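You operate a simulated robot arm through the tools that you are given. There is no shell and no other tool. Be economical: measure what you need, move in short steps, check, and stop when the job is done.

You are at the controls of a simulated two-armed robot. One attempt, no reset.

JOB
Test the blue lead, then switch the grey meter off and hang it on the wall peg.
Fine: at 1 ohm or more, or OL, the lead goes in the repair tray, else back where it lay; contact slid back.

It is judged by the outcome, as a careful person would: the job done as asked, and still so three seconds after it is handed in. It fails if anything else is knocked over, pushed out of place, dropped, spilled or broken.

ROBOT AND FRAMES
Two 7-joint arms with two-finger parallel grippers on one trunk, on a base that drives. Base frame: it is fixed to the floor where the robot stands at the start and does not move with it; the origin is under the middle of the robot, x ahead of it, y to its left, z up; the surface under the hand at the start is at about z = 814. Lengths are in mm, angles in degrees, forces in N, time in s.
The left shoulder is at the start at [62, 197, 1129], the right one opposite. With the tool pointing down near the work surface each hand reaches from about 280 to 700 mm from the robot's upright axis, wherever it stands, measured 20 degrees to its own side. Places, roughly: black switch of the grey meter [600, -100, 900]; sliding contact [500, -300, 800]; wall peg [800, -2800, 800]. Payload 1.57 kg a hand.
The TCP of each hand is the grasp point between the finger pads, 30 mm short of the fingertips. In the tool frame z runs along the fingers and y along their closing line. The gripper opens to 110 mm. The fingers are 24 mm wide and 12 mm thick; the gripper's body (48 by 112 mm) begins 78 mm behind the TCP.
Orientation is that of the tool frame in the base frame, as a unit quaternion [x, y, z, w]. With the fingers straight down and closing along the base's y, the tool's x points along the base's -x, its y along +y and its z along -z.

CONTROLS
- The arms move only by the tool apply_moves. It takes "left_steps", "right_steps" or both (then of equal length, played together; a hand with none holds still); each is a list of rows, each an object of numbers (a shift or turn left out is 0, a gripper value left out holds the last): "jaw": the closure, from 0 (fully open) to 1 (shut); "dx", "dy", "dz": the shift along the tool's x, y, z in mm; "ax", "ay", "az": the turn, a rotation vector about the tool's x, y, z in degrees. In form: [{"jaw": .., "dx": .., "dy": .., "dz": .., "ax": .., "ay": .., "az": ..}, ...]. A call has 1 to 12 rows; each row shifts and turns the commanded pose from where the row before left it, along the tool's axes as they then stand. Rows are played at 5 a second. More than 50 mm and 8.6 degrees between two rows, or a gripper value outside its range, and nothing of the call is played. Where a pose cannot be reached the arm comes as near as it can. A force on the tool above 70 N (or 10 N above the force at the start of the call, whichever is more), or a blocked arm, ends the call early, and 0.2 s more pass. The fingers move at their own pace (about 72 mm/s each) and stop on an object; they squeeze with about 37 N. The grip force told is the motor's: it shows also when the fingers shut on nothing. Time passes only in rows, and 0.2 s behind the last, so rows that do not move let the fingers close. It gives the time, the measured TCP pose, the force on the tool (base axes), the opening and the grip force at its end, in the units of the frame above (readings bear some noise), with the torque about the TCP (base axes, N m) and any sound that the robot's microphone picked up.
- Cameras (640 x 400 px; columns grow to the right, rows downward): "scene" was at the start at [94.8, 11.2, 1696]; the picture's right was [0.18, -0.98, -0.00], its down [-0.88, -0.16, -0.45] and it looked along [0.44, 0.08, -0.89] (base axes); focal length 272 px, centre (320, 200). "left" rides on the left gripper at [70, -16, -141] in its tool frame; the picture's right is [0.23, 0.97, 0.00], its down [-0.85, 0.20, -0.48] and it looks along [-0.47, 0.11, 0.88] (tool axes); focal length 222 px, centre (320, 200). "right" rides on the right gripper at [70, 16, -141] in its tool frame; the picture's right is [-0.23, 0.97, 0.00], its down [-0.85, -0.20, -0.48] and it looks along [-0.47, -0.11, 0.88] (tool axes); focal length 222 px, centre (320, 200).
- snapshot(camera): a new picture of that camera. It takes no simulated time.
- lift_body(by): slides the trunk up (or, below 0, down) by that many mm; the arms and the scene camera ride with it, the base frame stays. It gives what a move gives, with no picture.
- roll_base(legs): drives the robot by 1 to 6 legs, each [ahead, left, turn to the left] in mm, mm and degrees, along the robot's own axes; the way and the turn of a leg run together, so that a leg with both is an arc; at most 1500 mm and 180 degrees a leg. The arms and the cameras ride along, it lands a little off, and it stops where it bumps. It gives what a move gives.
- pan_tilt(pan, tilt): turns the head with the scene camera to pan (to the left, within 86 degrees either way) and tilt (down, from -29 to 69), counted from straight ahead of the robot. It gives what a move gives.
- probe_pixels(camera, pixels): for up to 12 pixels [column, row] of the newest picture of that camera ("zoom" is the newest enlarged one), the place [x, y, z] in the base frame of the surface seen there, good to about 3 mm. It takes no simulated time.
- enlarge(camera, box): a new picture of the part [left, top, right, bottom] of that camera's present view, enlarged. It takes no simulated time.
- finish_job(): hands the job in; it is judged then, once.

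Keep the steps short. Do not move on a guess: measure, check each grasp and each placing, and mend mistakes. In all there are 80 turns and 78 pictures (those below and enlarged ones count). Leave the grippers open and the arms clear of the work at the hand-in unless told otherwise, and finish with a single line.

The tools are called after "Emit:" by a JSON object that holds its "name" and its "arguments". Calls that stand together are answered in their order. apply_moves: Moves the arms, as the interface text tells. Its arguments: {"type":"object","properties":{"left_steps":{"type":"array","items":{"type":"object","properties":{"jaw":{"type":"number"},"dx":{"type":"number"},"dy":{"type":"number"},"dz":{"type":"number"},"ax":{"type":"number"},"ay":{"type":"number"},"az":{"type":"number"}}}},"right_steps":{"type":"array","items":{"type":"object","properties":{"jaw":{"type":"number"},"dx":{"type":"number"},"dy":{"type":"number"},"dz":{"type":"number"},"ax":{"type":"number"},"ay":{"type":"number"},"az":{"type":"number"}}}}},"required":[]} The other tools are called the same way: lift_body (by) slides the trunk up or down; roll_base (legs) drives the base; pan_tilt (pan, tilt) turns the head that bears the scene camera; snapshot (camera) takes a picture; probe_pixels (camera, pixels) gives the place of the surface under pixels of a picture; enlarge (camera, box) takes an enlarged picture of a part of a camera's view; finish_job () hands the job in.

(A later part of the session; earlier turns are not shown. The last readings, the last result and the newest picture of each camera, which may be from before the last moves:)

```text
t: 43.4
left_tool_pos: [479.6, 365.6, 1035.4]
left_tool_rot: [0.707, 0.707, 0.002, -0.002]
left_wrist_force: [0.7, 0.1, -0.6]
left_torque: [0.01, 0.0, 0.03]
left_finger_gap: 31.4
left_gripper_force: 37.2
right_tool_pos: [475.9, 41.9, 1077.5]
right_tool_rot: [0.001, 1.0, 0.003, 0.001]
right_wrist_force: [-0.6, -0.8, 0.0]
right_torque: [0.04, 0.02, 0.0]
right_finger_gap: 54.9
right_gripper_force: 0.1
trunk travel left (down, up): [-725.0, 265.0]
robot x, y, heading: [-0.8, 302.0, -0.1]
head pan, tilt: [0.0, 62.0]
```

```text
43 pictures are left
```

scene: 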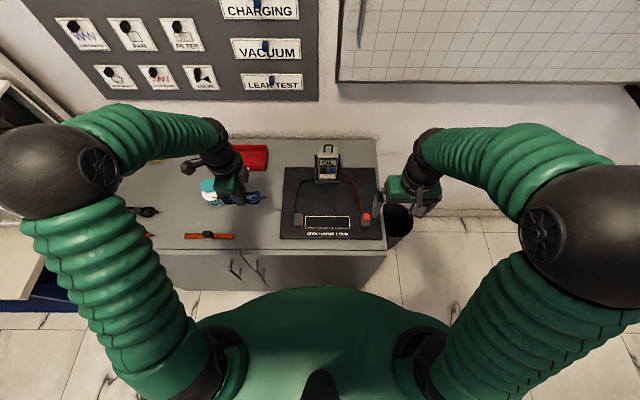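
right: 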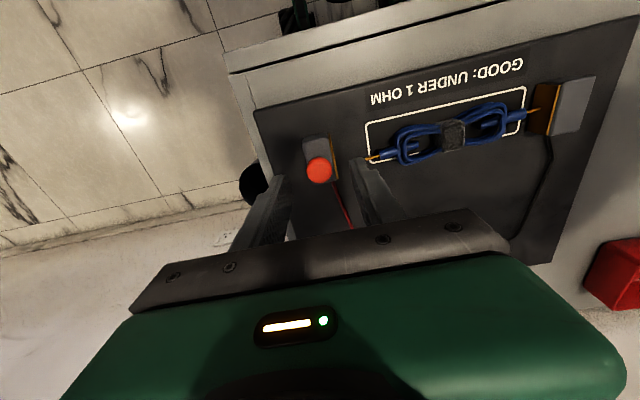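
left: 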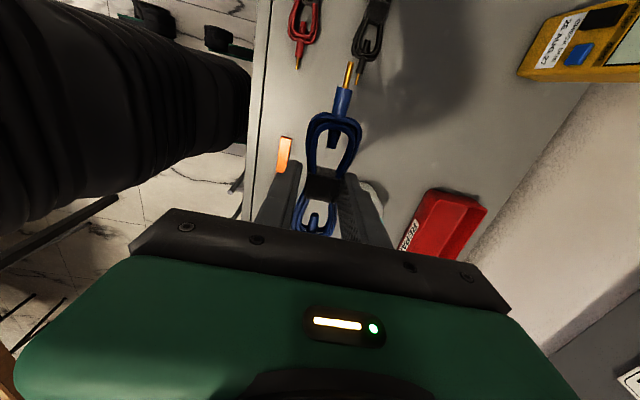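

Emit:
{"name": "probe_pixels", "arguments": {"camera": "left", "pixels": [[349, 66], [347, 78], [342, 98], [337, 120], [325, 183], [318, 215], [309, 228]]}}

Emit:
{"name": "enlarge", "arguments": {"camera": "left", "box": [240, 50, 420, 250]}}

```text
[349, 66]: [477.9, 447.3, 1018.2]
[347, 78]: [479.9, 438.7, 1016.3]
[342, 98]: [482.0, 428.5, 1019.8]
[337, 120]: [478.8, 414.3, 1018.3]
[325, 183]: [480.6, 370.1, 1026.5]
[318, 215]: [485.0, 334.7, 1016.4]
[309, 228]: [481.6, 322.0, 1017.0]
```

```text
2.00 times, centred on (330, 150) of left
```

zoom: 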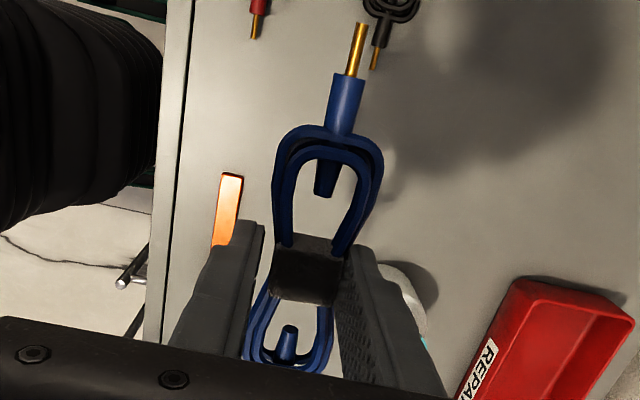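

Tip at (478,449), i.e. about +83 mm from TCP. Carry to (603, 526) at height, then lower.

Emit:
{"name": "apply_moves", "arguments": {"left_steps": [{"dx": 35, "dy": 30}, {"dx": 35, "dy": 30}, {"dx": 35, "dy": 30}, {"dx": 35, "dy": 33}, {"dx": 20}, {"dz": 40}, {"dz": 40}, {"dz": 40}, {}]}}

Emit:
{"name": "snapshot", "arguments": {"camera": "left"}}

```text
t: 45.4
left_tool_pos: [601.2, 531.5, 916.8]
left_tool_rot: [0.708, 0.707, 0.001, 0.002]
left_wrist_force: [0.3, 0.1, 0.1]
left_torque: [0.0, -0.02, -0.03]
left_finger_gap: 31.1
left_gripper_force: 37.2
right_tool_pos: [472.8, 46.8, 1080.9]
right_tool_rot: [0.0, 1.0, -0.001, 0.002]
right_wrist_force: [0.0, -0.3, -0.4]
right_torque: [0.0, 0.0, -0.01]
right_finger_gap: 55.0
right_gripper_force: 0.1
trunk travel left (down, up): [-725.0, 265.0]
robot x, y, heading: [-1.7, 300.7, -0.2]
head pan, tilt: [0.0, 62.0]
```

```text
41 pictures are left
```

left: 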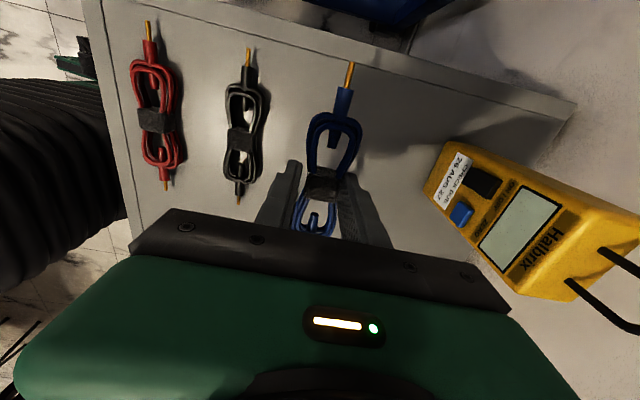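

Emit:
{"name": "apply_moves", "arguments": {"left_steps": [{"dx": -5, "dy": 2, "dz": 30}, {"dz": 30}, {"dz": 15}, {"dz": 5}, {"dz": 2}, {}]}}

Emit:
{"name": "probe_pixels", "arguments": {"camera": "left", "pixels": [[349, 66]]}}

```text
t: 46.8
left_tool_pos: [603.9, 525.9, 834.6]
left_tool_rot: [0.708, 0.706, 0.001, 0.002]
left_wrist_force: [0.1, 0.2, -0.9]
left_torque: [-0.01, 0.01, 0.01]
left_finger_gap: 31.1
left_gripper_force: 37.2
right_tool_pos: [475.0, 47.3, 1080.3]
right_tool_rot: [0.0, 1.0, -0.001, 0.002]
right_wrist_force: [-0.7, -0.2, -1.0]
right_torque: [0.04, 0.02, 0.0]
right_finger_gap: 55.0
right_gripper_force: 0.2
trunk travel left (down, up): [-725.0, 265.0]
robot x, y, heading: [-2.1, 305.2, -0.1]
head pan, tilt: [0.0, 62.0]
```

```text
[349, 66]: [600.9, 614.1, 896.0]
```

Emit:
{"name": "apply_moves", "arguments": {"left_steps": [{"dz": 1}, {"dz": 1}, {}]}}

```text
t: 47.6
left_tool_pos: [602.9, 524.8, 832.7]
left_tool_rot: [0.708, 0.707, 0.002, 0.001]
left_wrist_force: [-1.5, 1.2, 5.5]
left_torque: [0.01, 0.11, -0.01]
left_finger_gap: 26.1
left_gripper_force: 36.9
right_tool_pos: [472.6, 47.7, 1080.6]
right_tool_rot: [0.0, 1.0, 0.0, 0.001]
right_wrist_force: [0.8, 0.1, -0.1]
right_torque: [-0.03, 0.0, 0.0]
right_finger_gap: 54.9
right_gripper_force: 0.0
trunk travel left (down, up): [-725.0, 265.0]
robot x, y, heading: [0.0, 297.1, 0.1]
head pan, tilt: [0.0, 62.0]
```

On the bench (5 N up). Release, lift, and check.

Emit:
{"name": "apply_moves", "arguments": {"left_steps": [{"jaw": 0.65}, {"jaw": 0.45}, {}, {"dz": -15}, {"dz": -35}, {"dz": -45}, {"dz": -45}, {"dz": -45}, {"dy": -40}, {"dy": -40}, {}]}}

Emit:
{"name": "snapshot", "arguments": {"camera": "left"}}

Emit:
{"name": "probe_pixels", "arguments": {"camera": "left", "pixels": [[320, 200]]}}

```text
t: 50.0
left_tool_pos: [523.8, 524.8, 1015.4]
left_tool_rot: [0.708, 0.706, 0.0, 0.001]
left_wrist_force: [-0.1, -0.3, 0.1]
left_torque: [-0.01, 0.02, -0.05]
left_finger_gap: 60.8
left_gripper_force: 0.1
right_tool_pos: [475.2, 47.8, 1079.4]
right_tool_rot: [0.0, 1.0, 0.0, 0.001]
right_wrist_force: [0.1, -0.9, 0.1]
right_torque: [-0.03, 0.0, 0.04]
right_finger_gap: 55.2
right_gripper_force: 0.1
trunk travel left (down, up): [-725.0, 265.0]
robot x, y, heading: [-0.9, 306.2, 0.1]
head pan, tilt: [0.0, 62.0]
```

```text
40 pictures are left
```

left: 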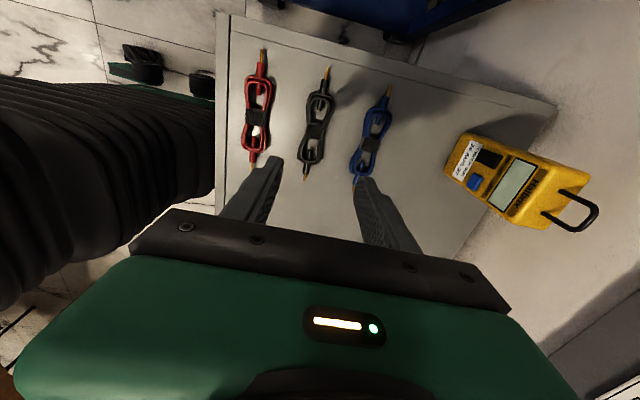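

```text
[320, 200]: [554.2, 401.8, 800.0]
```

Emit:
{"name": "enlarge", "arguments": {"camera": "left", "box": [280, 50, 440, 200]}}

Emit:
{"name": "probe_pixels", "arguments": {"camera": "left", "pixels": [[390, 87], [356, 184], [371, 144], [380, 110], [363, 170]]}}

```text
2.67 times, centred on (360, 125) of left
```

zoom: 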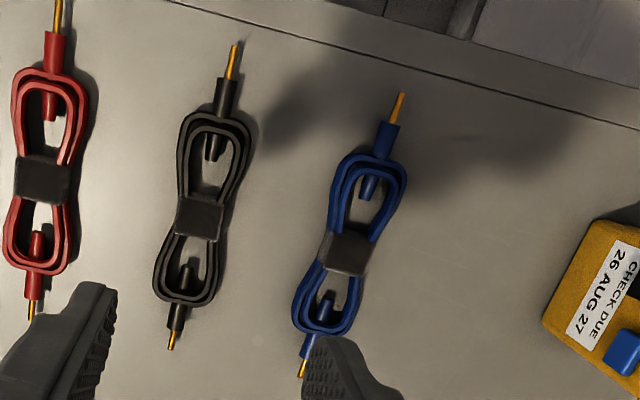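

```text
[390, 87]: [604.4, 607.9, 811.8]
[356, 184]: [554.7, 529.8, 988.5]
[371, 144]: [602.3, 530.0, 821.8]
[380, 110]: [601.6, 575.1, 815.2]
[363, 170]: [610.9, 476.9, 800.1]
```

The blue lead is back within ~2 mm. Now the meter: drive right so the right arm faces it, and study it.

Emit:
{"name": "roll_base", "arguments": {"legs": [[0, -270, 0]]}}

Emit:
{"name": "pan_tilt", "arguments": {"pan": -12, "tilt": 55}}

Emit:
{"name": "snapshot", "arguments": {"camera": "scene"}}

Emit:
{"name": "snapshot", "arguments": {"camera": "right"}}

```text
t: 51.9
left_tool_pos: [523.2, 268.8, 1015.2]
left_tool_rot: [0.706, 0.708, -0.002, 0.005]
left_wrist_force: [-0.2, 0.3, -0.9]
left_torque: [0.01, 0.01, -0.01]
left_finger_gap: 60.6
left_gripper_force: 0.1
right_tool_pos: [474.9, -207.8, 1083.1]
right_tool_rot: [-0.001, 1.0, -0.005, 0.002]
right_wrist_force: [0.1, 0.1, 0.2]
right_torque: [0.0, 0.0, 0.0]
right_finger_gap: 54.9
right_gripper_force: 0.0
trunk travel left (down, up): [-725.0, 265.0]
robot x, y, heading: [-0.2, 33.5, 0.1]
head pan, tilt: [0.0, 62.0]
```

```text
t: 52.6
left_tool_pos: [521.6, 263.8, 1016.6]
left_tool_rot: [0.707, 0.707, 0.001, 0.003]
left_wrist_force: [-0.6, 0.4, 0.1]
left_torque: [-0.03, 0.01, 0.01]
left_finger_gap: 60.5
left_gripper_force: 0.0
right_tool_pos: [473.5, -213.4, 1082.1]
right_tool_rot: [-0.003, 1.0, -0.002, 0.003]
right_wrist_force: [-0.5, 0.0, -0.5]
right_torque: [-0.05, -0.03, -0.01]
right_finger_gap: 54.9
right_gripper_force: 0.1
trunk travel left (down, up): [-725.0, 265.0]
robot x, y, heading: [-1.2, 41.3, 0.1]
head pan, tilt: [-12.0, 55.0]
```

```text
38 pictures are left
```

scene: 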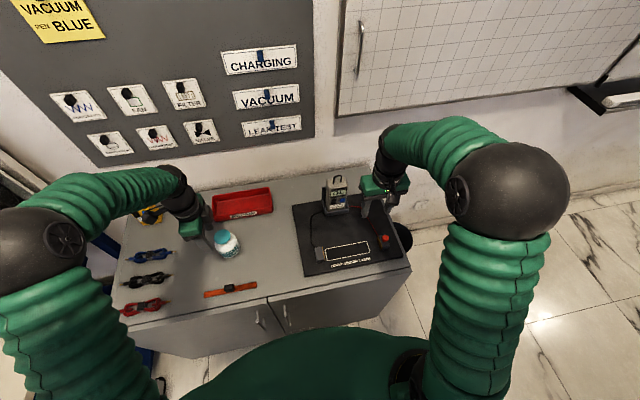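

```text
37 pictures are left
```

right: 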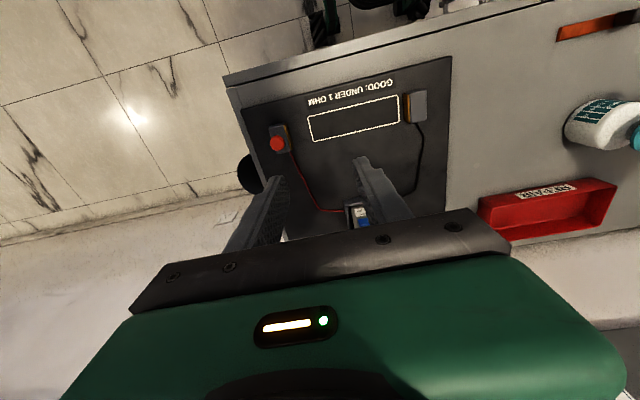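

I pull the right hand back, and tilt it to point forward, 15° below horizontal, fingers shut for pressing.

Emit:
{"name": "apply_moves", "arguments": {"right_steps": [{"dx": 40, "jaw": 1}, {"dx": 40}, {"ay": -7.5}, {"ay": -7.5}, {"ay": -7.5}, {"ay": -7.5}, {"ay": -7.5}, {"ay": -7.5}, {"ay": -7.5}, {"ay": -7.5}, {"ay": -7.5}, {"ay": -7.5}]}}

Emit:
{"name": "enlarge", "arguments": {"camera": "scene", "box": [280, 150, 420, 250]}}

Emit:
{"name": "snapshot", "arguments": {"camera": "right"}}

```text
t: 55.2
left_tool_pos: [522.4, 258.6, 1017.5]
left_tool_rot: [0.707, 0.707, 0.001, 0.001]
left_wrist_force: [0.5, 0.0, -0.2]
left_torque: [0.02, 0.02, 0.02]
left_finger_gap: 60.4
left_gripper_force: 0.1
right_tool_pos: [509.0, -246.4, 1094.4]
right_tool_rot: [-0.001, 0.84, 0.024, 0.542]
right_wrist_force: [0.9, -0.3, -0.4]
right_torque: [-0.06, 0.01, -0.01]
right_finger_gap: 0.0
right_gripper_force: 21.3
right hand out of reach, approached as far as the arm can: row 6, 7, 8, 9, 10, 11, 12
trunk travel left (down, up): [-725.0, 265.0]
robot x, y, heading: [0.4, 36.3, -0.1]
head pan, tilt: [-12.0, 55.0]
```

```text
4.00 times, centred on (350, 200) of scene
```

zoom: 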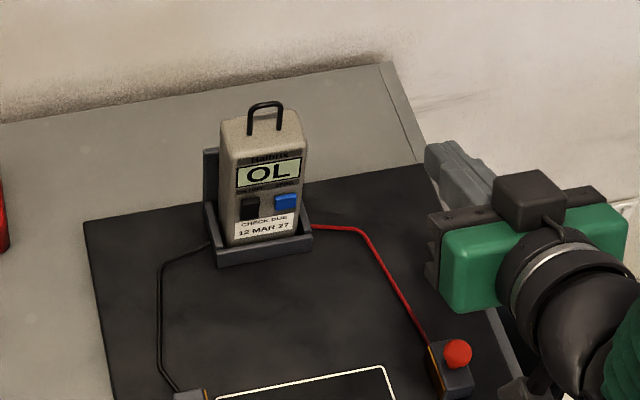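

```text
35 pictures are left
```

right: 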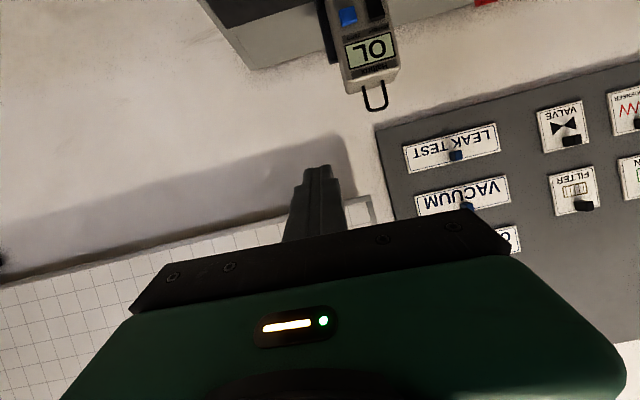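

The pose was too close to the body. Push forward a bit at height and see whether it settles at the right tilt.

Emit:
{"name": "apply_moves", "arguments": {"right_steps": [{"dz": 40}, {"dz": 40}, {"dz": 30}, {}]}}

Emit:
{"name": "probe_pixels", "arguments": {"camera": "zoom", "pixels": [[250, 208], [285, 204], [265, 174], [265, 228], [253, 217], [222, 128], [300, 118], [265, 104], [212, 160], [308, 240], [248, 132], [282, 128]]}}

```text
t: 56.2
left_tool_pos: [521.0, 259.6, 1016.8]
left_tool_rot: [0.706, 0.708, 0.003, 0.002]
left_wrist_force: [-0.3, 0.6, 0.5]
left_torque: [0.01, 0.02, 0.0]
left_finger_gap: 60.7
left_gripper_force: 0.1
right_tool_pos: [607.1, -241.3, 1051.4]
right_tool_rot: [0.0, 0.84, 0.024, 0.542]
right_wrist_force: [-0.7, -0.1, -0.6]
right_torque: [0.03, -0.04, 0.02]
right_finger_gap: 0.3
right_gripper_force: 21.1
trunk travel left (down, up): [-725.0, 265.0]
robot x, y, heading: [1.6, 33.7, 0.0]
head pan, tilt: [-12.0, 55.0]
```

```text
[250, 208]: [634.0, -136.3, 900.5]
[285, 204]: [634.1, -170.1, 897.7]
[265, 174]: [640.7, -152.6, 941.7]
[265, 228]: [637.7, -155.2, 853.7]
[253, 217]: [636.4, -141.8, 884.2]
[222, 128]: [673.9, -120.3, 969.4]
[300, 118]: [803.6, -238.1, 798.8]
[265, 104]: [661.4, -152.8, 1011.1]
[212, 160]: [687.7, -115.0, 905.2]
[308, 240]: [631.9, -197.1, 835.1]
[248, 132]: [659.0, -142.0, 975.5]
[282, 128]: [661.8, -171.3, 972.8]
```

Meter: face at x≈637, y -120…-188, top z 970, loop to 1011; black button at (634,-136,900). Level the hand a little more.

Emit:
{"name": "apply_moves", "arguments": {"right_steps": [{"ay": -7, "ax": 2.5}, {"ay": -7, "az": -2.3}, {}]}}

```text
t: 57.0
left_tool_pos: [522.4, 258.6, 1016.7]
left_tool_rot: [0.707, 0.707, 0.001, 0.002]
left_wrist_force: [-0.1, -0.1, -0.4]
left_torque: [-0.01, -0.03, -0.02]
left_finger_gap: 60.3
left_gripper_force: 0.2
right_tool_pos: [603.9, -258.4, 1050.8]
right_tool_rot: [-0.005, 0.768, -0.002, 0.64]
right_wrist_force: [0.0, 0.4, -0.6]
right_torque: [-0.01, 0.0, -0.02]
right_finger_gap: 0.2
right_gripper_force: 21.1
right hand out of reach, approached as far as the arm can: row 1, 2
trunk travel left (down, up): [-725.0, 265.0]
robot x, y, heading: [-1.3, 36.8, -0.2]
head pan, tilt: [-12.0, 55.0]
```

Emit:
{"name": "apply_moves", "arguments": {"right_steps": [{"dz": -25}, {"dy": 40}, {"dy": 40}, {"dy": 42}, {"dx": 40}, {}]}}

```text
t: 58.5
left_tool_pos: [522.4, 258.7, 1017.8]
left_tool_rot: [0.707, 0.707, 0.001, 0.002]
left_wrist_force: [-1.2, 0.1, -0.7]
left_torque: [0.05, 0.0, -0.02]
left_finger_gap: 60.6
left_gripper_force: 0.0
right_tool_pos: [559.6, -255.2, 1039.4]
right_tool_rot: [-0.005, 0.769, -0.002, 0.64]
right_wrist_force: [-0.3, 0.0, 1.2]
right_torque: [0.0, 0.0, -0.01]
right_finger_gap: 0.3
right_gripper_force: 20.7
right hand out of reach, approached as far as the arm can: row 2, 3, 4, 5
trunk travel left (down, up): [-725.0, 265.0]
robot x, y, heading: [-1.7, 35.0, -0.2]
head pan, tilt: [-12.0, 55.0]
```

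The arm is too folded; I back the base 150 mm and left 40 mm, for more room, then go in front of the black button at height.

Emit:
{"name": "roll_base", "arguments": {"legs": [[-150, 40, 0]]}}

Emit:
{"name": "apply_moves", "arguments": {"right_steps": [{"dz": 40}, {"dz": 40}, {"dz": 40}, {"dy": 40}, {"dy": 38}, {}]}}

```text
t: 59.9
left_tool_pos: [372.3, 296.1, 1015.8]
left_tool_rot: [0.707, 0.708, 0.002, 0.0]
left_wrist_force: [0.2, 0.1, -0.3]
left_torque: [0.03, -0.03, 0.01]
left_finger_gap: 60.6
left_gripper_force: 0.0
right_tool_pos: [411.9, -217.1, 1038.5]
right_tool_rot: [-0.005, 0.769, 0.0, 0.639]
right_wrist_force: [0.1, 0.0, -0.8]
right_torque: [-0.01, -0.02, -0.02]
right_finger_gap: 0.0
right_gripper_force: 21.0
trunk travel left (down, up): [-725.0, 265.0]
robot x, y, heading: [-149.4, 74.1, -0.1]
head pan, tilt: [-12.0, 55.0]
```

```text
t: 61.2
left_tool_pos: [368.2, 299.4, 1017.6]
left_tool_rot: [0.706, 0.708, 0.001, 0.002]
left_wrist_force: [0.3, -0.1, -0.2]
left_torque: [0.0, 0.02, -0.02]
left_finger_gap: 60.5
left_gripper_force: 0.1
right_tool_pos: [525.7, -204.1, 1029.0]
right_tool_rot: [-0.014, 0.77, 0.012, 0.638]
right_wrist_force: [0.6, 1.1, 0.3]
right_torque: [-0.03, -0.01, 0.04]
right_finger_gap: 0.0
right_gripper_force: 21.5
right hand out of reach, approached as far as the arm can: row 2, 3, 4, 5
trunk travel left (down, up): [-725.0, 265.0]
robot x, y, heading: [-149.6, 72.6, 0.2]
head pan, tilt: [-12.0, 55.0]
```

Emit:
{"name": "apply_moves", "arguments": {"right_steps": [{"dx": 40}, {"dx": 40}, {"dx": 40}, {}]}}

```text
t: 62.2
left_tool_pos: [368.5, 299.5, 1017.9]
left_tool_rot: [0.707, 0.708, 0.001, 0.001]
left_wrist_force: [0.2, -0.1, 0.1]
left_torque: [-0.03, -0.01, 0.0]
left_finger_gap: 60.4
left_gripper_force: 0.1
right_tool_pos: [499.9, -238.3, 918.0]
right_tool_rot: [-0.008, 0.768, 0.003, 0.64]
right_wrist_force: [0.0, 0.6, 1.1]
right_torque: [-0.02, 0.02, 0.04]
right_finger_gap: 0.1
right_gripper_force: 21.0
right hand out of reach, approached as far as the arm can: row 1, 2, 3
trunk travel left (down, up): [-725.0, 265.0]
robot x, y, heading: [-155.3, 76.1, 0.2]
head pan, tilt: [-12.0, 55.0]
```

The posture is good but sideways-limited, so I use the base to align: forward 70, left 102.

Emit:
{"name": "roll_base", "arguments": {"legs": [[0, 102, 0], [70, 0, 0]]}}

Emit:
{"name": "snapshot", "arguments": {"camera": "right"}}

Emit:
{"name": "snapshot", "arguments": {"camera": "scene"}}

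```text
t: 64.0
left_tool_pos: [430.8, 401.2, 1022.1]
left_tool_rot: [0.706, 0.708, 0.005, 0.004]
left_wrist_force: [0.2, 0.0, -0.7]
left_torque: [0.03, 0.01, 0.03]
left_finger_gap: 60.8
left_gripper_force: 0.0
right_tool_pos: [564.8, -137.6, 920.2]
right_tool_rot: [-0.008, 0.768, 0.005, 0.641]
right_wrist_force: [-0.3, -0.7, 0.2]
right_torque: [0.03, -0.03, 0.02]
right_finger_gap: 0.0
right_gripper_force: 21.7
trunk travel left (down, up): [-725.0, 265.0]
robot x, y, heading: [-80.0, 178.7, 0.2]
head pan, tilt: [-12.0, 55.0]
```

```text
34 pictures are left
```

right: 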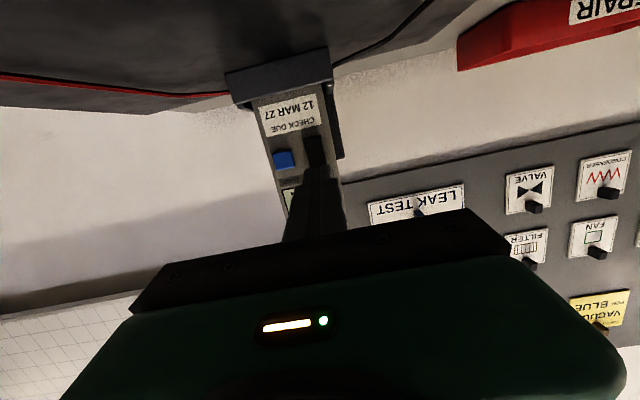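

```text
33 pictures are left
```

scene: 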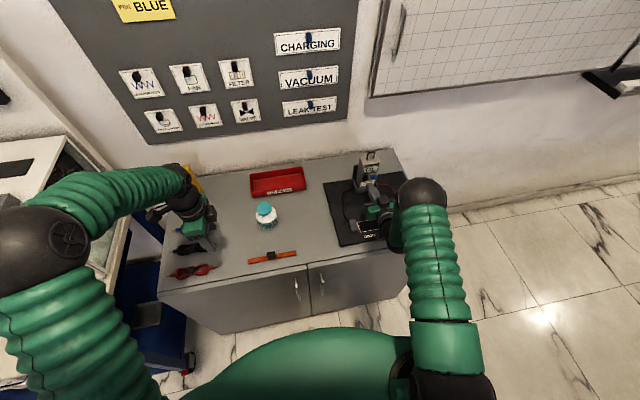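

Emit:
{"name": "probe_pixels", "arguments": {"camera": "right", "pixels": [[314, 145], [318, 155], [284, 159], [320, 185], [303, 185], [296, 128]]}}

Emit:
{"name": "enlarge", "arguments": {"camera": "right", "box": [220, 60, 380, 240]}}

```text
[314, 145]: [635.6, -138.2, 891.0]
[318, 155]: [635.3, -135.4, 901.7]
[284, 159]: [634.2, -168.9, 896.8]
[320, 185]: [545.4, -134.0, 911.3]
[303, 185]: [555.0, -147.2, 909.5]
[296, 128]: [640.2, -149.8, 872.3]
```

```text
2.22 times, centred on (300, 150) of right
```

zoom: 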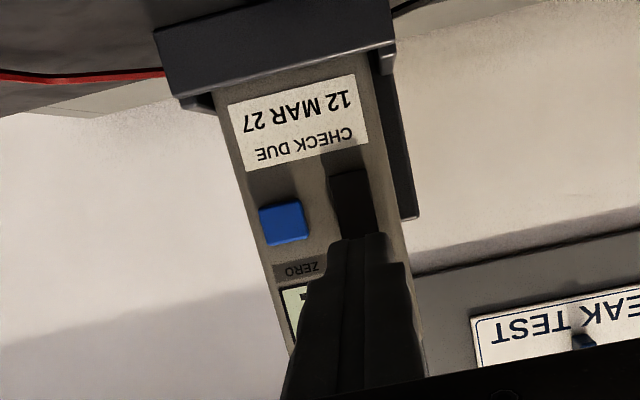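

Fingertips line up with the black button (635,-137,897). Lower 9 mm, then press forward in small steps.

Emit:
{"name": "apply_moves", "arguments": {"right_steps": [{"dx": 9}, {"dz": 20}, {"dz": 14}, {"dz": 5}, {}]}}

```text
t: 65.2
left_tool_pos: [435.0, 397.0, 1019.6]
left_tool_rot: [0.705, 0.709, 0.005, -0.001]
left_wrist_force: [0.4, -0.2, 0.7]
left_torque: [0.02, -0.02, 0.01]
left_finger_gap: 60.8
left_gripper_force: 0.1
right_tool_pos: [606.4, -141.2, 900.6]
right_tool_rot: [-0.005, 0.768, 0.005, 0.64]
right_wrist_force: [-1.1, -0.3, -0.1]
right_torque: [0.01, 0.0, 0.02]
right_finger_gap: 0.1
right_gripper_force: 22.2
trunk travel left (down, up): [-725.0, 265.0]
robot x, y, heading: [-75.4, 179.7, 0.4]
head pan, tilt: [-12.0, 55.0]
```

Emit:
{"name": "apply_moves", "arguments": {"right_steps": [{"dy": 4}, {"dz": 2}, {"dz": 2}, {}]}}

Emit:
{"name": "snapshot", "arguments": {"camera": "right"}}

```text
t: 66.2
left_tool_pos: [433.0, 398.0, 1020.6]
left_tool_rot: [0.706, 0.709, 0.005, 0.001]
left_wrist_force: [-0.6, 1.1, 0.2]
left_torque: [0.01, 0.02, 0.01]
left_finger_gap: 60.6
left_gripper_force: 0.1
right_tool_pos: [606.8, -137.2, 900.3]
right_tool_rot: [-0.005, 0.768, 0.003, 0.64]
right_wrist_force: [-20.4, -3.3, 5.5]
right_torque: [-0.2, -0.28, -0.13]
right_finger_gap: 0.0
right_gripper_force: 20.7
trunk travel left (down, up): [-725.0, 265.0]
robot x, y, heading: [-82.9, 177.8, -0.1]
head pan, tilt: [-12.0, 55.0]
```

```text
31 pictures are left
```

right: 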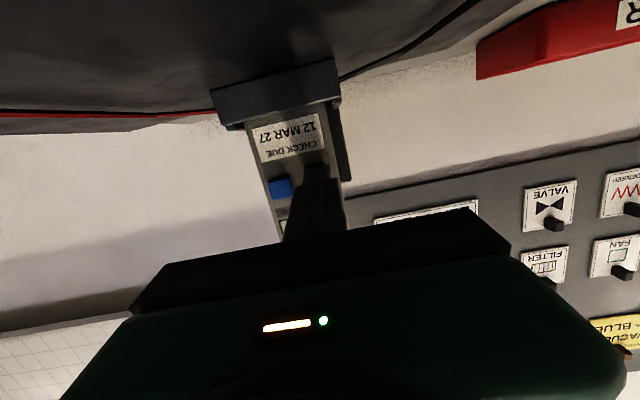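

20 N on the button. Back off and look at the display.

Emit:
{"name": "apply_moves", "arguments": {"right_steps": [{"dz": -15}, {"dz": -30}, {"dz": -20}, {}]}}

Emit:
{"name": "enlarge", "arguments": {"camera": "scene", "box": [320, 140, 420, 250]}}

```text
t: 67.2
left_tool_pos: [436.8, 395.5, 1019.2]
left_tool_rot: [0.706, 0.708, 0.004, 0.0]
left_wrist_force: [-0.4, -0.9, -0.6]
left_torque: [0.06, 0.0, 0.0]
left_finger_gap: 60.5
left_gripper_force: 0.1
right_tool_pos: [546.3, -137.8, 909.0]
right_tool_rot: [-0.006, 0.769, 0.006, 0.639]
right_wrist_force: [0.0, -0.6, -0.9]
right_torque: [0.02, -0.02, 0.0]
right_finger_gap: 0.0
right_gripper_force: 21.1
trunk travel left (down, up): [-725.0, 265.0]
robot x, y, heading: [-85.8, 177.5, 0.4]
head pan, tilt: [-12.0, 55.0]
```

```text
3.64 times, centred on (370, 195) of scene
```

zoom: 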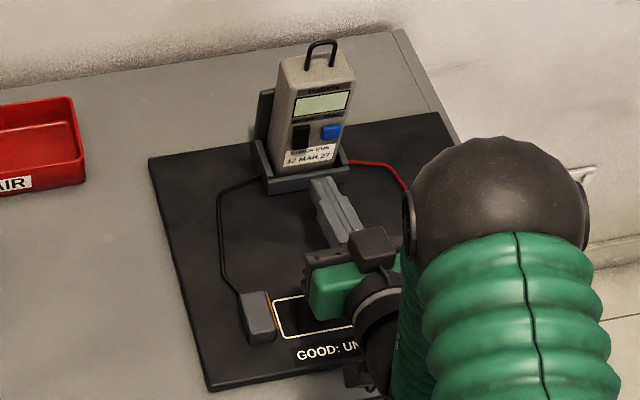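

Display is blank: the meter is off. Now measure meter sides and cradle for the grasp.

Emit:
{"name": "probe_pixels", "arguments": {"camera": "zoom", "pixels": [[266, 92], [262, 120], [258, 150], [282, 60], [276, 100], [350, 75], [345, 110], [319, 42], [262, 165], [345, 170], [272, 140], [318, 65]]}}

```text
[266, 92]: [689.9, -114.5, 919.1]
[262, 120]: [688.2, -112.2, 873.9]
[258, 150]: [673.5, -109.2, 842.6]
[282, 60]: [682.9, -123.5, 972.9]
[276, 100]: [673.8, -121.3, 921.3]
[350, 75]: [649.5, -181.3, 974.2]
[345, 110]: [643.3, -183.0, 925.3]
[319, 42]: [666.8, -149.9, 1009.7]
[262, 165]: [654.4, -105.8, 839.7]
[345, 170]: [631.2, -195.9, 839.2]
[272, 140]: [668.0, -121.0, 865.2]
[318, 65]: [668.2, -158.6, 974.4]
```

Cradle back plate front x≈688, side cheeks only to z≈842; meter y -121…-187. I open the hand, centre at y=-154, raise, and advance to straddle it.

Emit:
{"name": "apply_moves", "arguments": {"right_steps": [{"jaw": 0, "dy": -8, "dx": -18}, {"dy": -8, "dx": -17}, {}, {"dz": 25}, {"dz": 25}, {}]}}

Emit:
{"name": "snapshot", "arguments": {"camera": "right"}}

```text
t: 68.6
left_tool_pos: [435.1, 395.2, 1021.4]
left_tool_rot: [0.706, 0.708, 0.005, 0.0]
left_wrist_force: [0.4, -0.5, 0.1]
left_torque: [-0.03, 0.02, 0.03]
left_finger_gap: 60.6
left_gripper_force: 0.0
right_tool_pos: [601.7, -151.9, 936.6]
right_tool_rot: [-0.005, 0.769, 0.005, 0.64]
right_wrist_force: [0.7, 0.9, 0.8]
right_torque: [0.02, 0.03, 0.01]
right_finger_gap: 110.0
right_gripper_force: 0.1
trunk travel left (down, up): [-725.0, 265.0]
robot x, y, heading: [-82.3, 178.4, 0.2]
head pan, tilt: [-12.0, 55.0]
```

```text
29 pictures are left
```

right: 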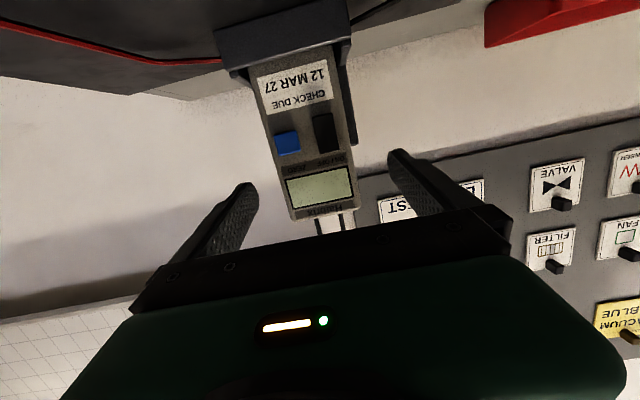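

Centred. Advance 48 mm more and close.

Emit:
{"name": "apply_moves", "arguments": {"right_steps": [{"dz": 20, "dy": -1}, {"dz": 18}, {"dz": 10}, {}]}}

Emit:
{"name": "apply_moves", "arguments": {"right_steps": [{"jaw": 0.2}, {"jaw": 0.3}, {"jaw": 0.36}, {"jaw": 0.42}, {"jaw": 1}, {}]}}

Emit:
{"name": "snapshot", "arguments": {"camera": "right"}}

```text
t: 69.6
left_tool_pos: [436.0, 396.0, 1019.9]
left_tool_rot: [0.705, 0.709, 0.004, 0.0]
left_wrist_force: [0.7, 0.2, 0.3]
left_torque: [0.01, 0.03, 0.03]
left_finger_gap: 60.5
left_gripper_force: 0.1
right_tool_pos: [650.0, -151.3, 929.6]
right_tool_rot: [-0.006, 0.769, 0.006, 0.64]
right_wrist_force: [-0.1, -0.6, 0.2]
right_torque: [-0.02, 0.02, 0.02]
right_finger_gap: 110.0
right_gripper_force: 0.0
trunk travel left (down, up): [-725.0, 265.0]
robot x, y, heading: [-80.3, 178.5, 0.2]
head pan, tilt: [-12.0, 55.0]
```

```text
t: 71.0
left_tool_pos: [436.1, 397.5, 1019.7]
left_tool_rot: [0.706, 0.708, 0.005, -0.001]
left_wrist_force: [0.3, -0.3, -0.1]
left_torque: [0.02, 0.0, 0.02]
left_finger_gap: 60.4
left_gripper_force: 0.1
right_tool_pos: [648.3, -152.6, 930.3]
right_tool_rot: [-0.005, 0.768, 0.005, 0.64]
right_wrist_force: [0.0, -0.8, 0.4]
right_torque: [-0.01, -0.01, -0.11]
right_finger_gap: 69.8
right_gripper_force: 36.9
trunk travel left (down, up): [-725.0, 265.0]
robot x, y, heading: [-81.4, 178.6, 0.2]
head pan, tilt: [-12.0, 55.0]
```

```text
28 pictures are left
```

right: 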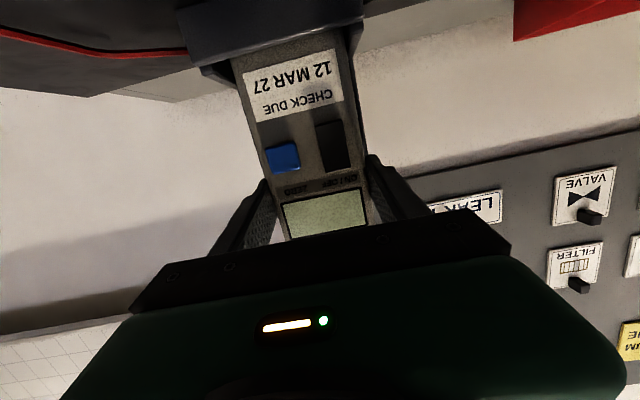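

Gripped at 69.8 mm. Lift with the trunk, straight up — 25 mm first.

Emit:
{"name": "lift_body", "arguments": {"by": 25}}

Emit:
{"name": "enlarge", "arguments": {"camera": "scene", "box": [320, 140, 420, 250]}}

```text
t: 71.7
left_tool_pos: [436.6, 396.2, 1044.4]
left_tool_rot: [0.706, 0.708, 0.004, 0.0]
left_wrist_force: [-0.2, -0.2, 0.1]
left_torque: [0.01, 0.05, 0.0]
left_finger_gap: 60.5
left_gripper_force: 0.0
right_tool_pos: [649.3, -152.0, 953.5]
right_tool_rot: [-0.005, 0.769, 0.005, 0.639]
right_wrist_force: [-7.2, 0.6, -0.6]
right_torque: [-0.07, 0.16, -0.24]
right_finger_gap: 69.7
right_gripper_force: 36.9
trunk travel left (down, up): [-750.0, 240.0]
robot x, y, heading: [-80.6, 178.7, 0.3]
head pan, tilt: [-12.0, 55.0]
```

```text
3.64 times, centred on (370, 195) of scene
```

zoom: 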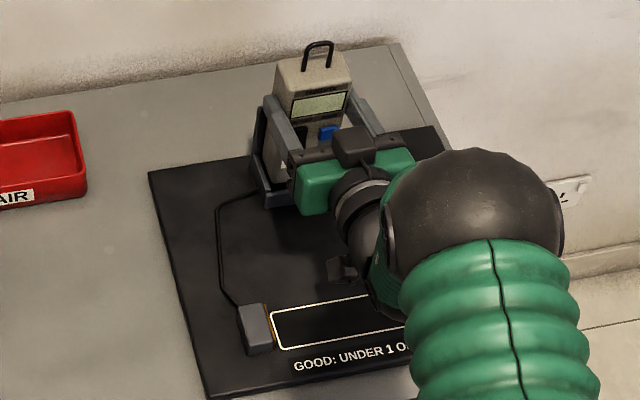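

It rises, with 7 N of rubbing along x. Ease back 2 mm and lift on.

Emit:
{"name": "apply_moves", "arguments": {"right_steps": [{"dz": -2}, {}]}}

Emit:
{"name": "lift_body", "arguments": {"by": 40}}

```text
t: 72.3
left_tool_pos: [435.3, 395.9, 1044.9]
left_tool_rot: [0.706, 0.708, 0.004, -0.001]
left_wrist_force: [-0.3, 0.1, 0.5]
left_torque: [0.05, 0.0, 0.0]
left_finger_gap: 60.6
left_gripper_force: 0.0
right_tool_pos: [646.4, -151.5, 953.3]
right_tool_rot: [-0.006, 0.769, 0.006, 0.639]
right_wrist_force: [-0.1, 0.3, -2.9]
right_torque: [0.0, 0.04, 0.03]
right_finger_gap: 69.6
right_gripper_force: 37.1
trunk travel left (down, up): [-750.0, 240.0]
robot x, y, heading: [-82.1, 180.4, 0.5]
head pan, tilt: [-12.0, 55.0]
```

```text
t: 73.2
left_tool_pos: [435.4, 395.9, 1085.2]
left_tool_rot: [0.706, 0.709, 0.004, 0.0]
left_wrist_force: [-0.6, 0.0, 0.1]
left_torque: [0.01, -0.01, 0.01]
left_finger_gap: 60.6
left_gripper_force: 0.0
right_tool_pos: [647.4, -152.3, 994.0]
right_tool_rot: [-0.006, 0.769, 0.006, 0.639]
right_wrist_force: [-0.3, -0.8, -2.6]
right_torque: [-0.03, 0.04, 0.02]
right_finger_gap: 69.7
right_gripper_force: 37.2
trunk travel left (down, up): [-790.0, 200.0]
robot x, y, heading: [-81.6, 180.7, 0.3]
head pan, tilt: [-12.0, 55.0]
```

Free, weighs 2.6 N. Lift 70 more, back away 300 mm, and drive right in legs.

Emit:
{"name": "lift_body", "arguments": {"by": 70}}

Emit:
{"name": "roll_base", "arguments": {"legs": [[-300, 0, 0]]}}

Emit:
{"name": "pan_tilt", "arguments": {"pan": -70, "tilt": 35}}

Emit:
{"name": "snapshot", "arguments": {"camera": "scene"}}

```text
t: 74.2
left_tool_pos: [436.6, 396.1, 1154.8]
left_tool_rot: [0.706, 0.708, 0.004, 0.0]
left_wrist_force: [-0.2, -0.1, -0.7]
left_torque: [0.02, 0.01, -0.02]
left_finger_gap: 60.5
left_gripper_force: 0.0
right_tool_pos: [648.3, -152.5, 1064.8]
right_tool_rot: [-0.007, 0.77, 0.007, 0.638]
right_wrist_force: [-0.8, 0.6, -3.4]
right_torque: [-0.05, 0.04, 0.0]
right_finger_gap: 69.8
right_gripper_force: 36.6
trunk travel left (down, up): [-860.0, 130.0]
robot x, y, heading: [-81.1, 176.4, 0.3]
head pan, tilt: [-12.0, 55.0]
```

```text
t: 76.3
left_tool_pos: [135.5, 394.9, 1153.7]
left_tool_rot: [0.706, 0.709, 0.003, -0.001]
left_wrist_force: [0.1, -0.5, 0.6]
left_torque: [0.0, 0.0, 0.0]
left_finger_gap: 60.5
left_gripper_force: 0.0
right_tool_pos: [346.0, -153.3, 1061.6]
right_tool_rot: [-0.006, 0.77, 0.006, 0.638]
right_wrist_force: [-0.1, 0.0, -4.4]
right_torque: [-0.01, 0.04, -0.01]
right_finger_gap: 69.6
right_gripper_force: 36.2
trunk travel left (down, up): [-860.0, 130.0]
robot x, y, heading: [-388.6, 176.8, 0.4]
head pan, tilt: [-12.0, 55.0]
```

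```text
t: 77.6
left_tool_pos: [131.1, 395.7, 1155.0]
left_tool_rot: [0.706, 0.708, 0.005, -0.001]
left_wrist_force: [-0.9, 0.1, 0.0]
left_torque: [0.03, 0.04, -0.02]
left_finger_gap: 60.5
left_gripper_force: 0.0
right_tool_pos: [343.4, -153.1, 1063.7]
right_tool_rot: [-0.006, 0.769, 0.006, 0.639]
right_wrist_force: [-0.5, 0.6, -3.6]
right_torque: [-0.02, 0.03, -0.02]
right_finger_gap: 69.7
right_gripper_force: 37.0
trunk travel left (down, up): [-860.0, 130.0]
robot x, y, heading: [-383.9, 173.4, 0.4]
head pan, tilt: [-70.0, 35.0]
```

```text
26 pictures are left
```

scene: 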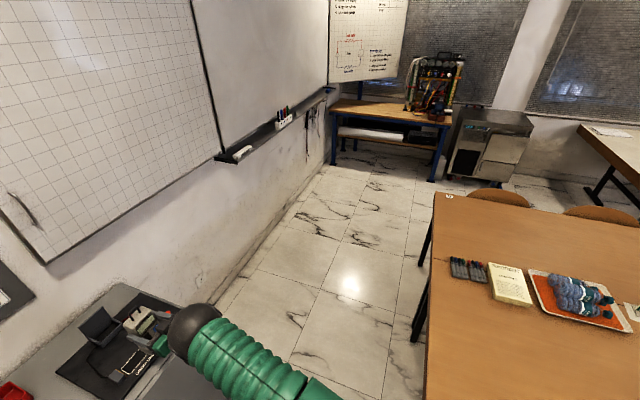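

A table stands on the right. Measure its edge, the wall, and the hanging things.

Emit:
{"name": "probe_pixels", "arguments": {"camera": "scene", "pixels": [[434, 194], [428, 330], [412, 343], [309, 140], [318, 125], [323, 105], [270, 130], [220, 160], [330, 90], [335, 160], [310, 165], [430, 180]]}}

Emit:
{"name": "enlarge", "arguments": {"camera": "scene", "box": [260, 70, 380, 170]}}

```text
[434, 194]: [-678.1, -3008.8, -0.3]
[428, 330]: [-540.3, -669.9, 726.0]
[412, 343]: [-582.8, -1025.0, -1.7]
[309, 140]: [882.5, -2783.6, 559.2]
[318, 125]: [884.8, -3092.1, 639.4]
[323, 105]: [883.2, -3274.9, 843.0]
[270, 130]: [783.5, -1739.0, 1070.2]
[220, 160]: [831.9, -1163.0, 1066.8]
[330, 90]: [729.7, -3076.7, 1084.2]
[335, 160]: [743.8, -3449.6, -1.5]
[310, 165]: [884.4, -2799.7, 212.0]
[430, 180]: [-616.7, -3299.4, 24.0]
```

```text
4.00 times, centred on (320, 120) of scene
```

zoom: 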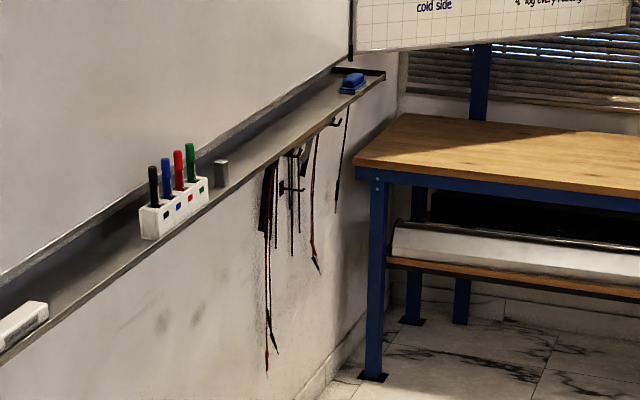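

The table's edge is at x≈-540, wall at x≈884, ledge at z≈1070 out to x≈784. I go forward to x≈-115 (clear of both), and drive right 2500 mm.

Emit:
{"name": "roll_base", "arguments": {"legs": [[270, 0, 0], [0, -1250, 0], [0, -1250, 0]]}}

Emit:
{"name": "pan_tilt", "arguments": {"pan": -20, "tilt": 45}}

Emit:
{"name": "snapshot", "arguments": {"camera": "scene"}}

```text
t: 91.3
left_tool_pos: [424.1, -2094.5, 1156.0]
left_tool_rot: [0.7, 0.714, 0.005, 0.001]
left_wrist_force: [-0.1, -0.7, -0.2]
left_torque: [0.0, -0.03, 0.01]
left_finger_gap: 60.2
left_gripper_force: 0.1
right_tool_pos: [644.3, -2639.1, 1066.4]
right_tool_rot: [-0.013, 0.768, 0.011, 0.64]
right_wrist_force: [0.2, 0.2, -3.3]
right_torque: [-0.02, 0.01, -0.03]
right_finger_gap: 69.7
right_gripper_force: 37.7
trunk travel left (down, up): [-860.0, 130.0]
robot x, y, heading: [-91.2, -2321.9, 1.0]
head pan, tilt: [-70.0, 35.0]
```

```text
t: 92.5
left_tool_pos: [422.2, -2095.6, 1157.7]
left_tool_rot: [0.7, 0.714, 0.007, 0.002]
left_wrist_force: [-0.4, 0.5, -0.5]
left_torque: [-0.04, 0.01, 0.02]
left_finger_gap: 60.5
left_gripper_force: 0.0
right_tool_pos: [642.6, -2641.1, 1066.9]
right_tool_rot: [-0.011, 0.768, 0.011, 0.641]
right_wrist_force: [-0.5, -0.6, -2.6]
right_torque: [0.0, 0.04, -0.03]
right_finger_gap: 70.0
right_gripper_force: 36.9
trunk travel left (down, up): [-860.0, 130.0]
robot x, y, heading: [-89.2, -2324.1, 1.4]
head pan, tilt: [-20.0, 45.0]
```

```text
24 pictures are left
```

scene: 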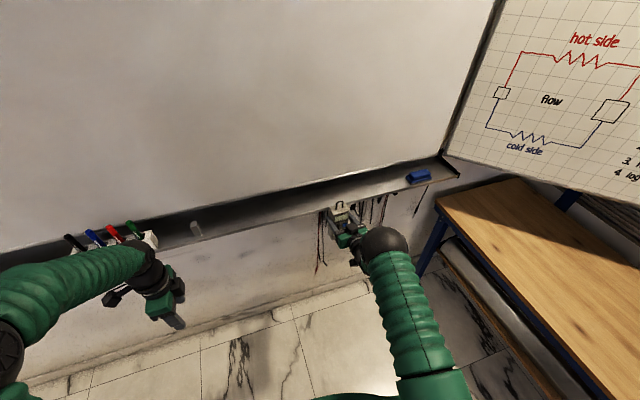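

Pegs are hidden under the ledge. Meter's back is at x≈690, clear of ledge (784), so I lower the trunk by 300 and look level at the pegs.

Emit:
{"name": "lift_body", "arguments": {"by": -300}}

Emit:
{"name": "pan_tilt", "arguments": {"pan": -30, "tilt": 35}}

Emit:
{"name": "snapshot", "arguments": {"camera": "scene"}}

Emit:
{"name": "snapshot", "arguments": {"camera": "right"}}

```text
t: 95.5
left_tool_pos: [422.4, -2095.0, 857.9]
left_tool_rot: [0.7, 0.714, 0.006, 0.001]
left_wrist_force: [-0.1, -0.3, 0.5]
left_torque: [0.01, 0.0, 0.02]
left_finger_gap: 60.8
left_gripper_force: 0.0
right_tool_pos: [642.3, -2641.2, 766.5]
right_tool_rot: [-0.012, 0.767, 0.011, 0.642]
right_wrist_force: [0.7, -0.2, -3.3]
right_torque: [0.01, 0.05, -0.01]
right_finger_gap: 69.7
right_gripper_force: 37.0
trunk travel left (down, up): [-560.0, 430.0]
robot x, y, heading: [-89.7, -2321.9, 1.4]
head pan, tilt: [-20.0, 45.0]
```

```text
t: 96.2
left_tool_pos: [422.6, -2095.9, 857.2]
left_tool_rot: [0.7, 0.714, 0.006, 0.001]
left_wrist_force: [0.8, 1.4, 1.2]
left_torque: [0.02, 0.02, -0.03]
left_finger_gap: 60.5
left_gripper_force: 0.1
right_tool_pos: [641.8, -2641.9, 767.1]
right_tool_rot: [-0.012, 0.768, 0.011, 0.641]
right_wrist_force: [-0.8, 0.0, -2.8]
right_torque: [-0.04, 0.03, 0.0]
right_finger_gap: 69.6
right_gripper_force: 36.9
trunk travel left (down, up): [-560.0, 430.0]
robot x, y, heading: [-83.3, -2323.2, 1.1]
head pan, tilt: [-30.0, 35.0]
```

```text
23 pictures are left
```

scene: 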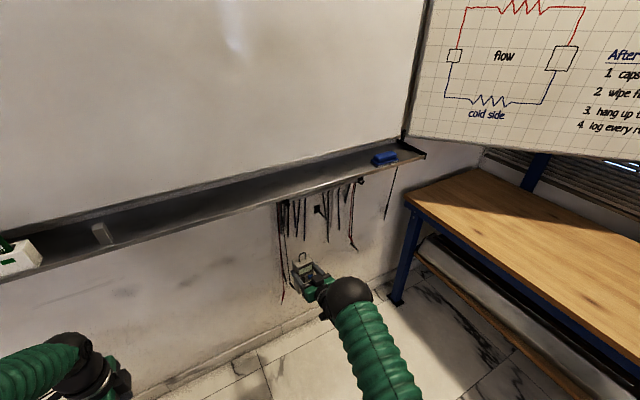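

```text
22 pictures are left
```

right: 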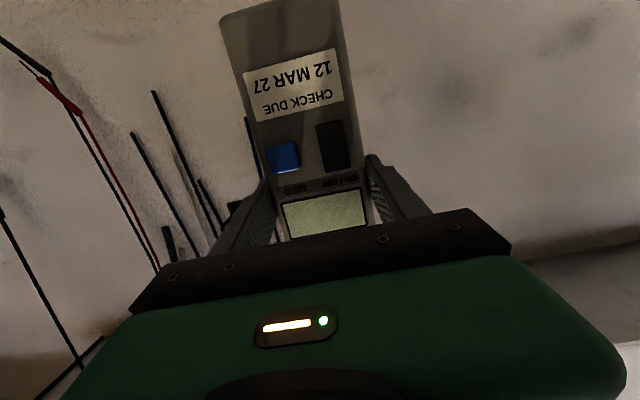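

Emit:
{"name": "enlarge", "arguments": {"camera": "scene", "box": [260, 160, 380, 310]}}

Emit:
{"name": "enlarge", "arguments": {"camera": "scene", "box": [270, 170, 370, 230]}}

Emit:
{"name": "probe_pixels", "arguments": {"camera": "zoom", "pixels": [[310, 250], [320, 270], [300, 250], [305, 275], [100, 240], [260, 240], [90, 210], [455, 225]]}}

```text
2.67 times, centred on (320, 235) of scene
```

zoom: 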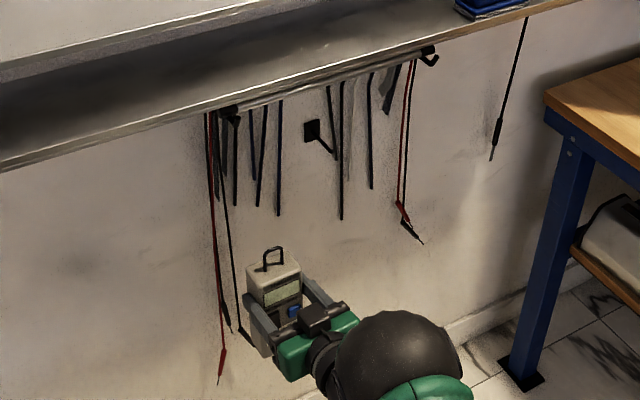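

```text
6.40 times, centred on (320, 200) of scene
```

zoom: 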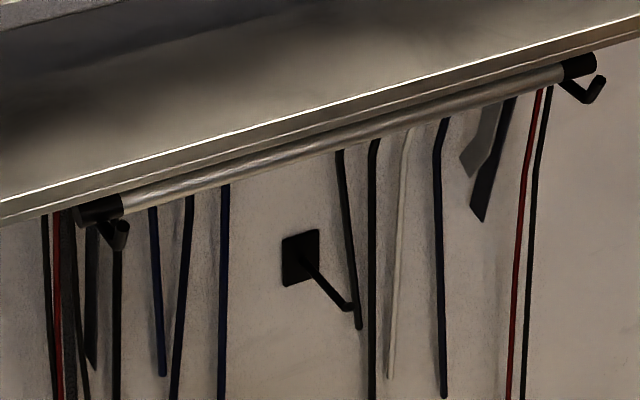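

```text
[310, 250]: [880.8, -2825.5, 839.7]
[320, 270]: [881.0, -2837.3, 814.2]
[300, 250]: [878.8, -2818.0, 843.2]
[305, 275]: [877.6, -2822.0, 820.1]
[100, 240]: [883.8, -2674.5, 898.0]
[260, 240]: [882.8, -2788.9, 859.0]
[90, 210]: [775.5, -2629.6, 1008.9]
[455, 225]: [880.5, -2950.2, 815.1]
```

Emit:
{"name": "probe_pixels", "arguments": {"camera": "zoom", "pixels": [[318, 276], [330, 288], [340, 297], [347, 305], [352, 308], [224, 280], [175, 360], [372, 300], [372, 380], [349, 250], [357, 322], [440, 300]]}}

Emit:
{"name": "enlarge", "arguments": {"camera": "scene", "box": [300, 195, 350, 230]}}

Emit:
{"name": "probe_pixels", "arguments": {"camera": "zoom", "pixels": [[200, 180], [240, 230], [280, 275], [330, 330], [370, 360], [390, 350], [420, 350], [440, 200]]}}

```text
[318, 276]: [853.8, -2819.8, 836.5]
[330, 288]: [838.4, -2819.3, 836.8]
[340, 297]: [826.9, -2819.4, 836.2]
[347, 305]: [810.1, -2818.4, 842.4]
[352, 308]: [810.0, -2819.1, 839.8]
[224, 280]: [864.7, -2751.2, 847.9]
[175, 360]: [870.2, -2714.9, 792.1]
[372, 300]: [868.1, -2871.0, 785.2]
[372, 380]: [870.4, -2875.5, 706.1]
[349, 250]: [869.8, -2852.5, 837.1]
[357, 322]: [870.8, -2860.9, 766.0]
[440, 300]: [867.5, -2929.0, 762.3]
```

```text
11.43 times, centred on (325, 212) of scene
```

zoom: 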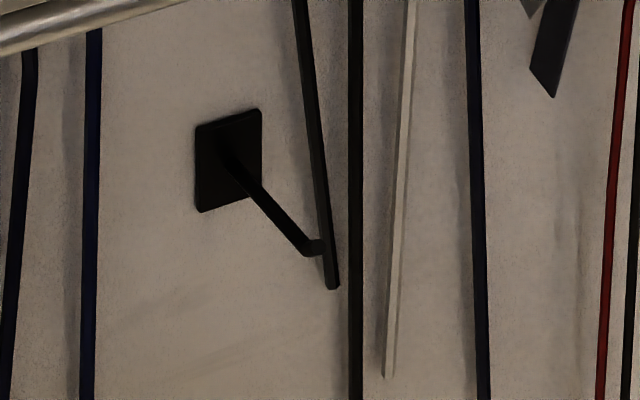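

```text
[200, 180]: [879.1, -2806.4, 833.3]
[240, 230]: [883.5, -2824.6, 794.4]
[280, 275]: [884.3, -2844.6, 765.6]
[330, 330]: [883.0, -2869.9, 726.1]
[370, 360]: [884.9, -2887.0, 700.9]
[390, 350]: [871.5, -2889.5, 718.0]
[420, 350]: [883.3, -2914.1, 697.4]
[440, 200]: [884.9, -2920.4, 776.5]
```

Peg: rod along x at y≈-2819, z≈837, from wall (x 880) to tip x≈808, tip slightly upturned. Now measure the loop in my hand.

Emit:
{"name": "enlarge", "arguments": {"camera": "scene", "box": [285, 243, 335, 283]}}

```text
10.00 times, centred on (310, 263) of scene
```

zoom: 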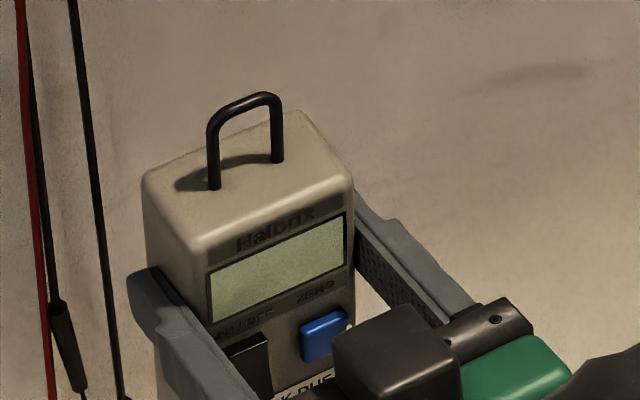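

Emit:
{"name": "probe_pixels", "arguments": {"camera": "zoom", "pixels": [[214, 182], [278, 156], [213, 140], [278, 115], [245, 102], [263, 97], [190, 238], [352, 185], [150, 180], [300, 118], [245, 152], [280, 220]]}}

```text
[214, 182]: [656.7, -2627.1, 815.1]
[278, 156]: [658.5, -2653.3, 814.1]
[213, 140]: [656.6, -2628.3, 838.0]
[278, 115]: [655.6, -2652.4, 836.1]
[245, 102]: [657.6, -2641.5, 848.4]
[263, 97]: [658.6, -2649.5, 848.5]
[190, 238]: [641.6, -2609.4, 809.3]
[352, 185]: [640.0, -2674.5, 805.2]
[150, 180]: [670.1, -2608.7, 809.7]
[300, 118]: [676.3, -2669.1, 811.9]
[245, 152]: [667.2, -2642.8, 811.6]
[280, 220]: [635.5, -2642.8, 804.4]
```

Loop: 15.5 mm ahead of TCP, clear opening from TCP+45 to TCP+76. I straighten the heading and move right to y≈-2820.

Emit:
{"name": "roll_base", "arguments": {"legs": [[0, 0, -1.2], [0, -164, 0]]}}

```text
t: 98.0
left_tool_pos: [426.6, -2268.3, 857.7]
left_tool_rot: [0.708, 0.706, 0.005, 0.002]
left_wrist_force: [-0.1, 0.9, -0.6]
left_torque: [-0.02, 0.01, 0.03]
left_finger_gap: 60.3
left_gripper_force: 0.0
right_tool_pos: [636.2, -2819.3, 768.3]
right_tool_rot: [-0.005, 0.769, 0.003, 0.639]
right_wrist_force: [-0.2, -0.5, -3.9]
right_torque: [-0.02, 0.04, 0.01]
right_finger_gap: 69.5
right_gripper_force: 37.2
trunk travel left (down, up): [-560.0, 430.0]
robot x, y, heading: [-84.8, -2487.1, 0.1]
head pan, tilt: [-30.0, 35.0]
```

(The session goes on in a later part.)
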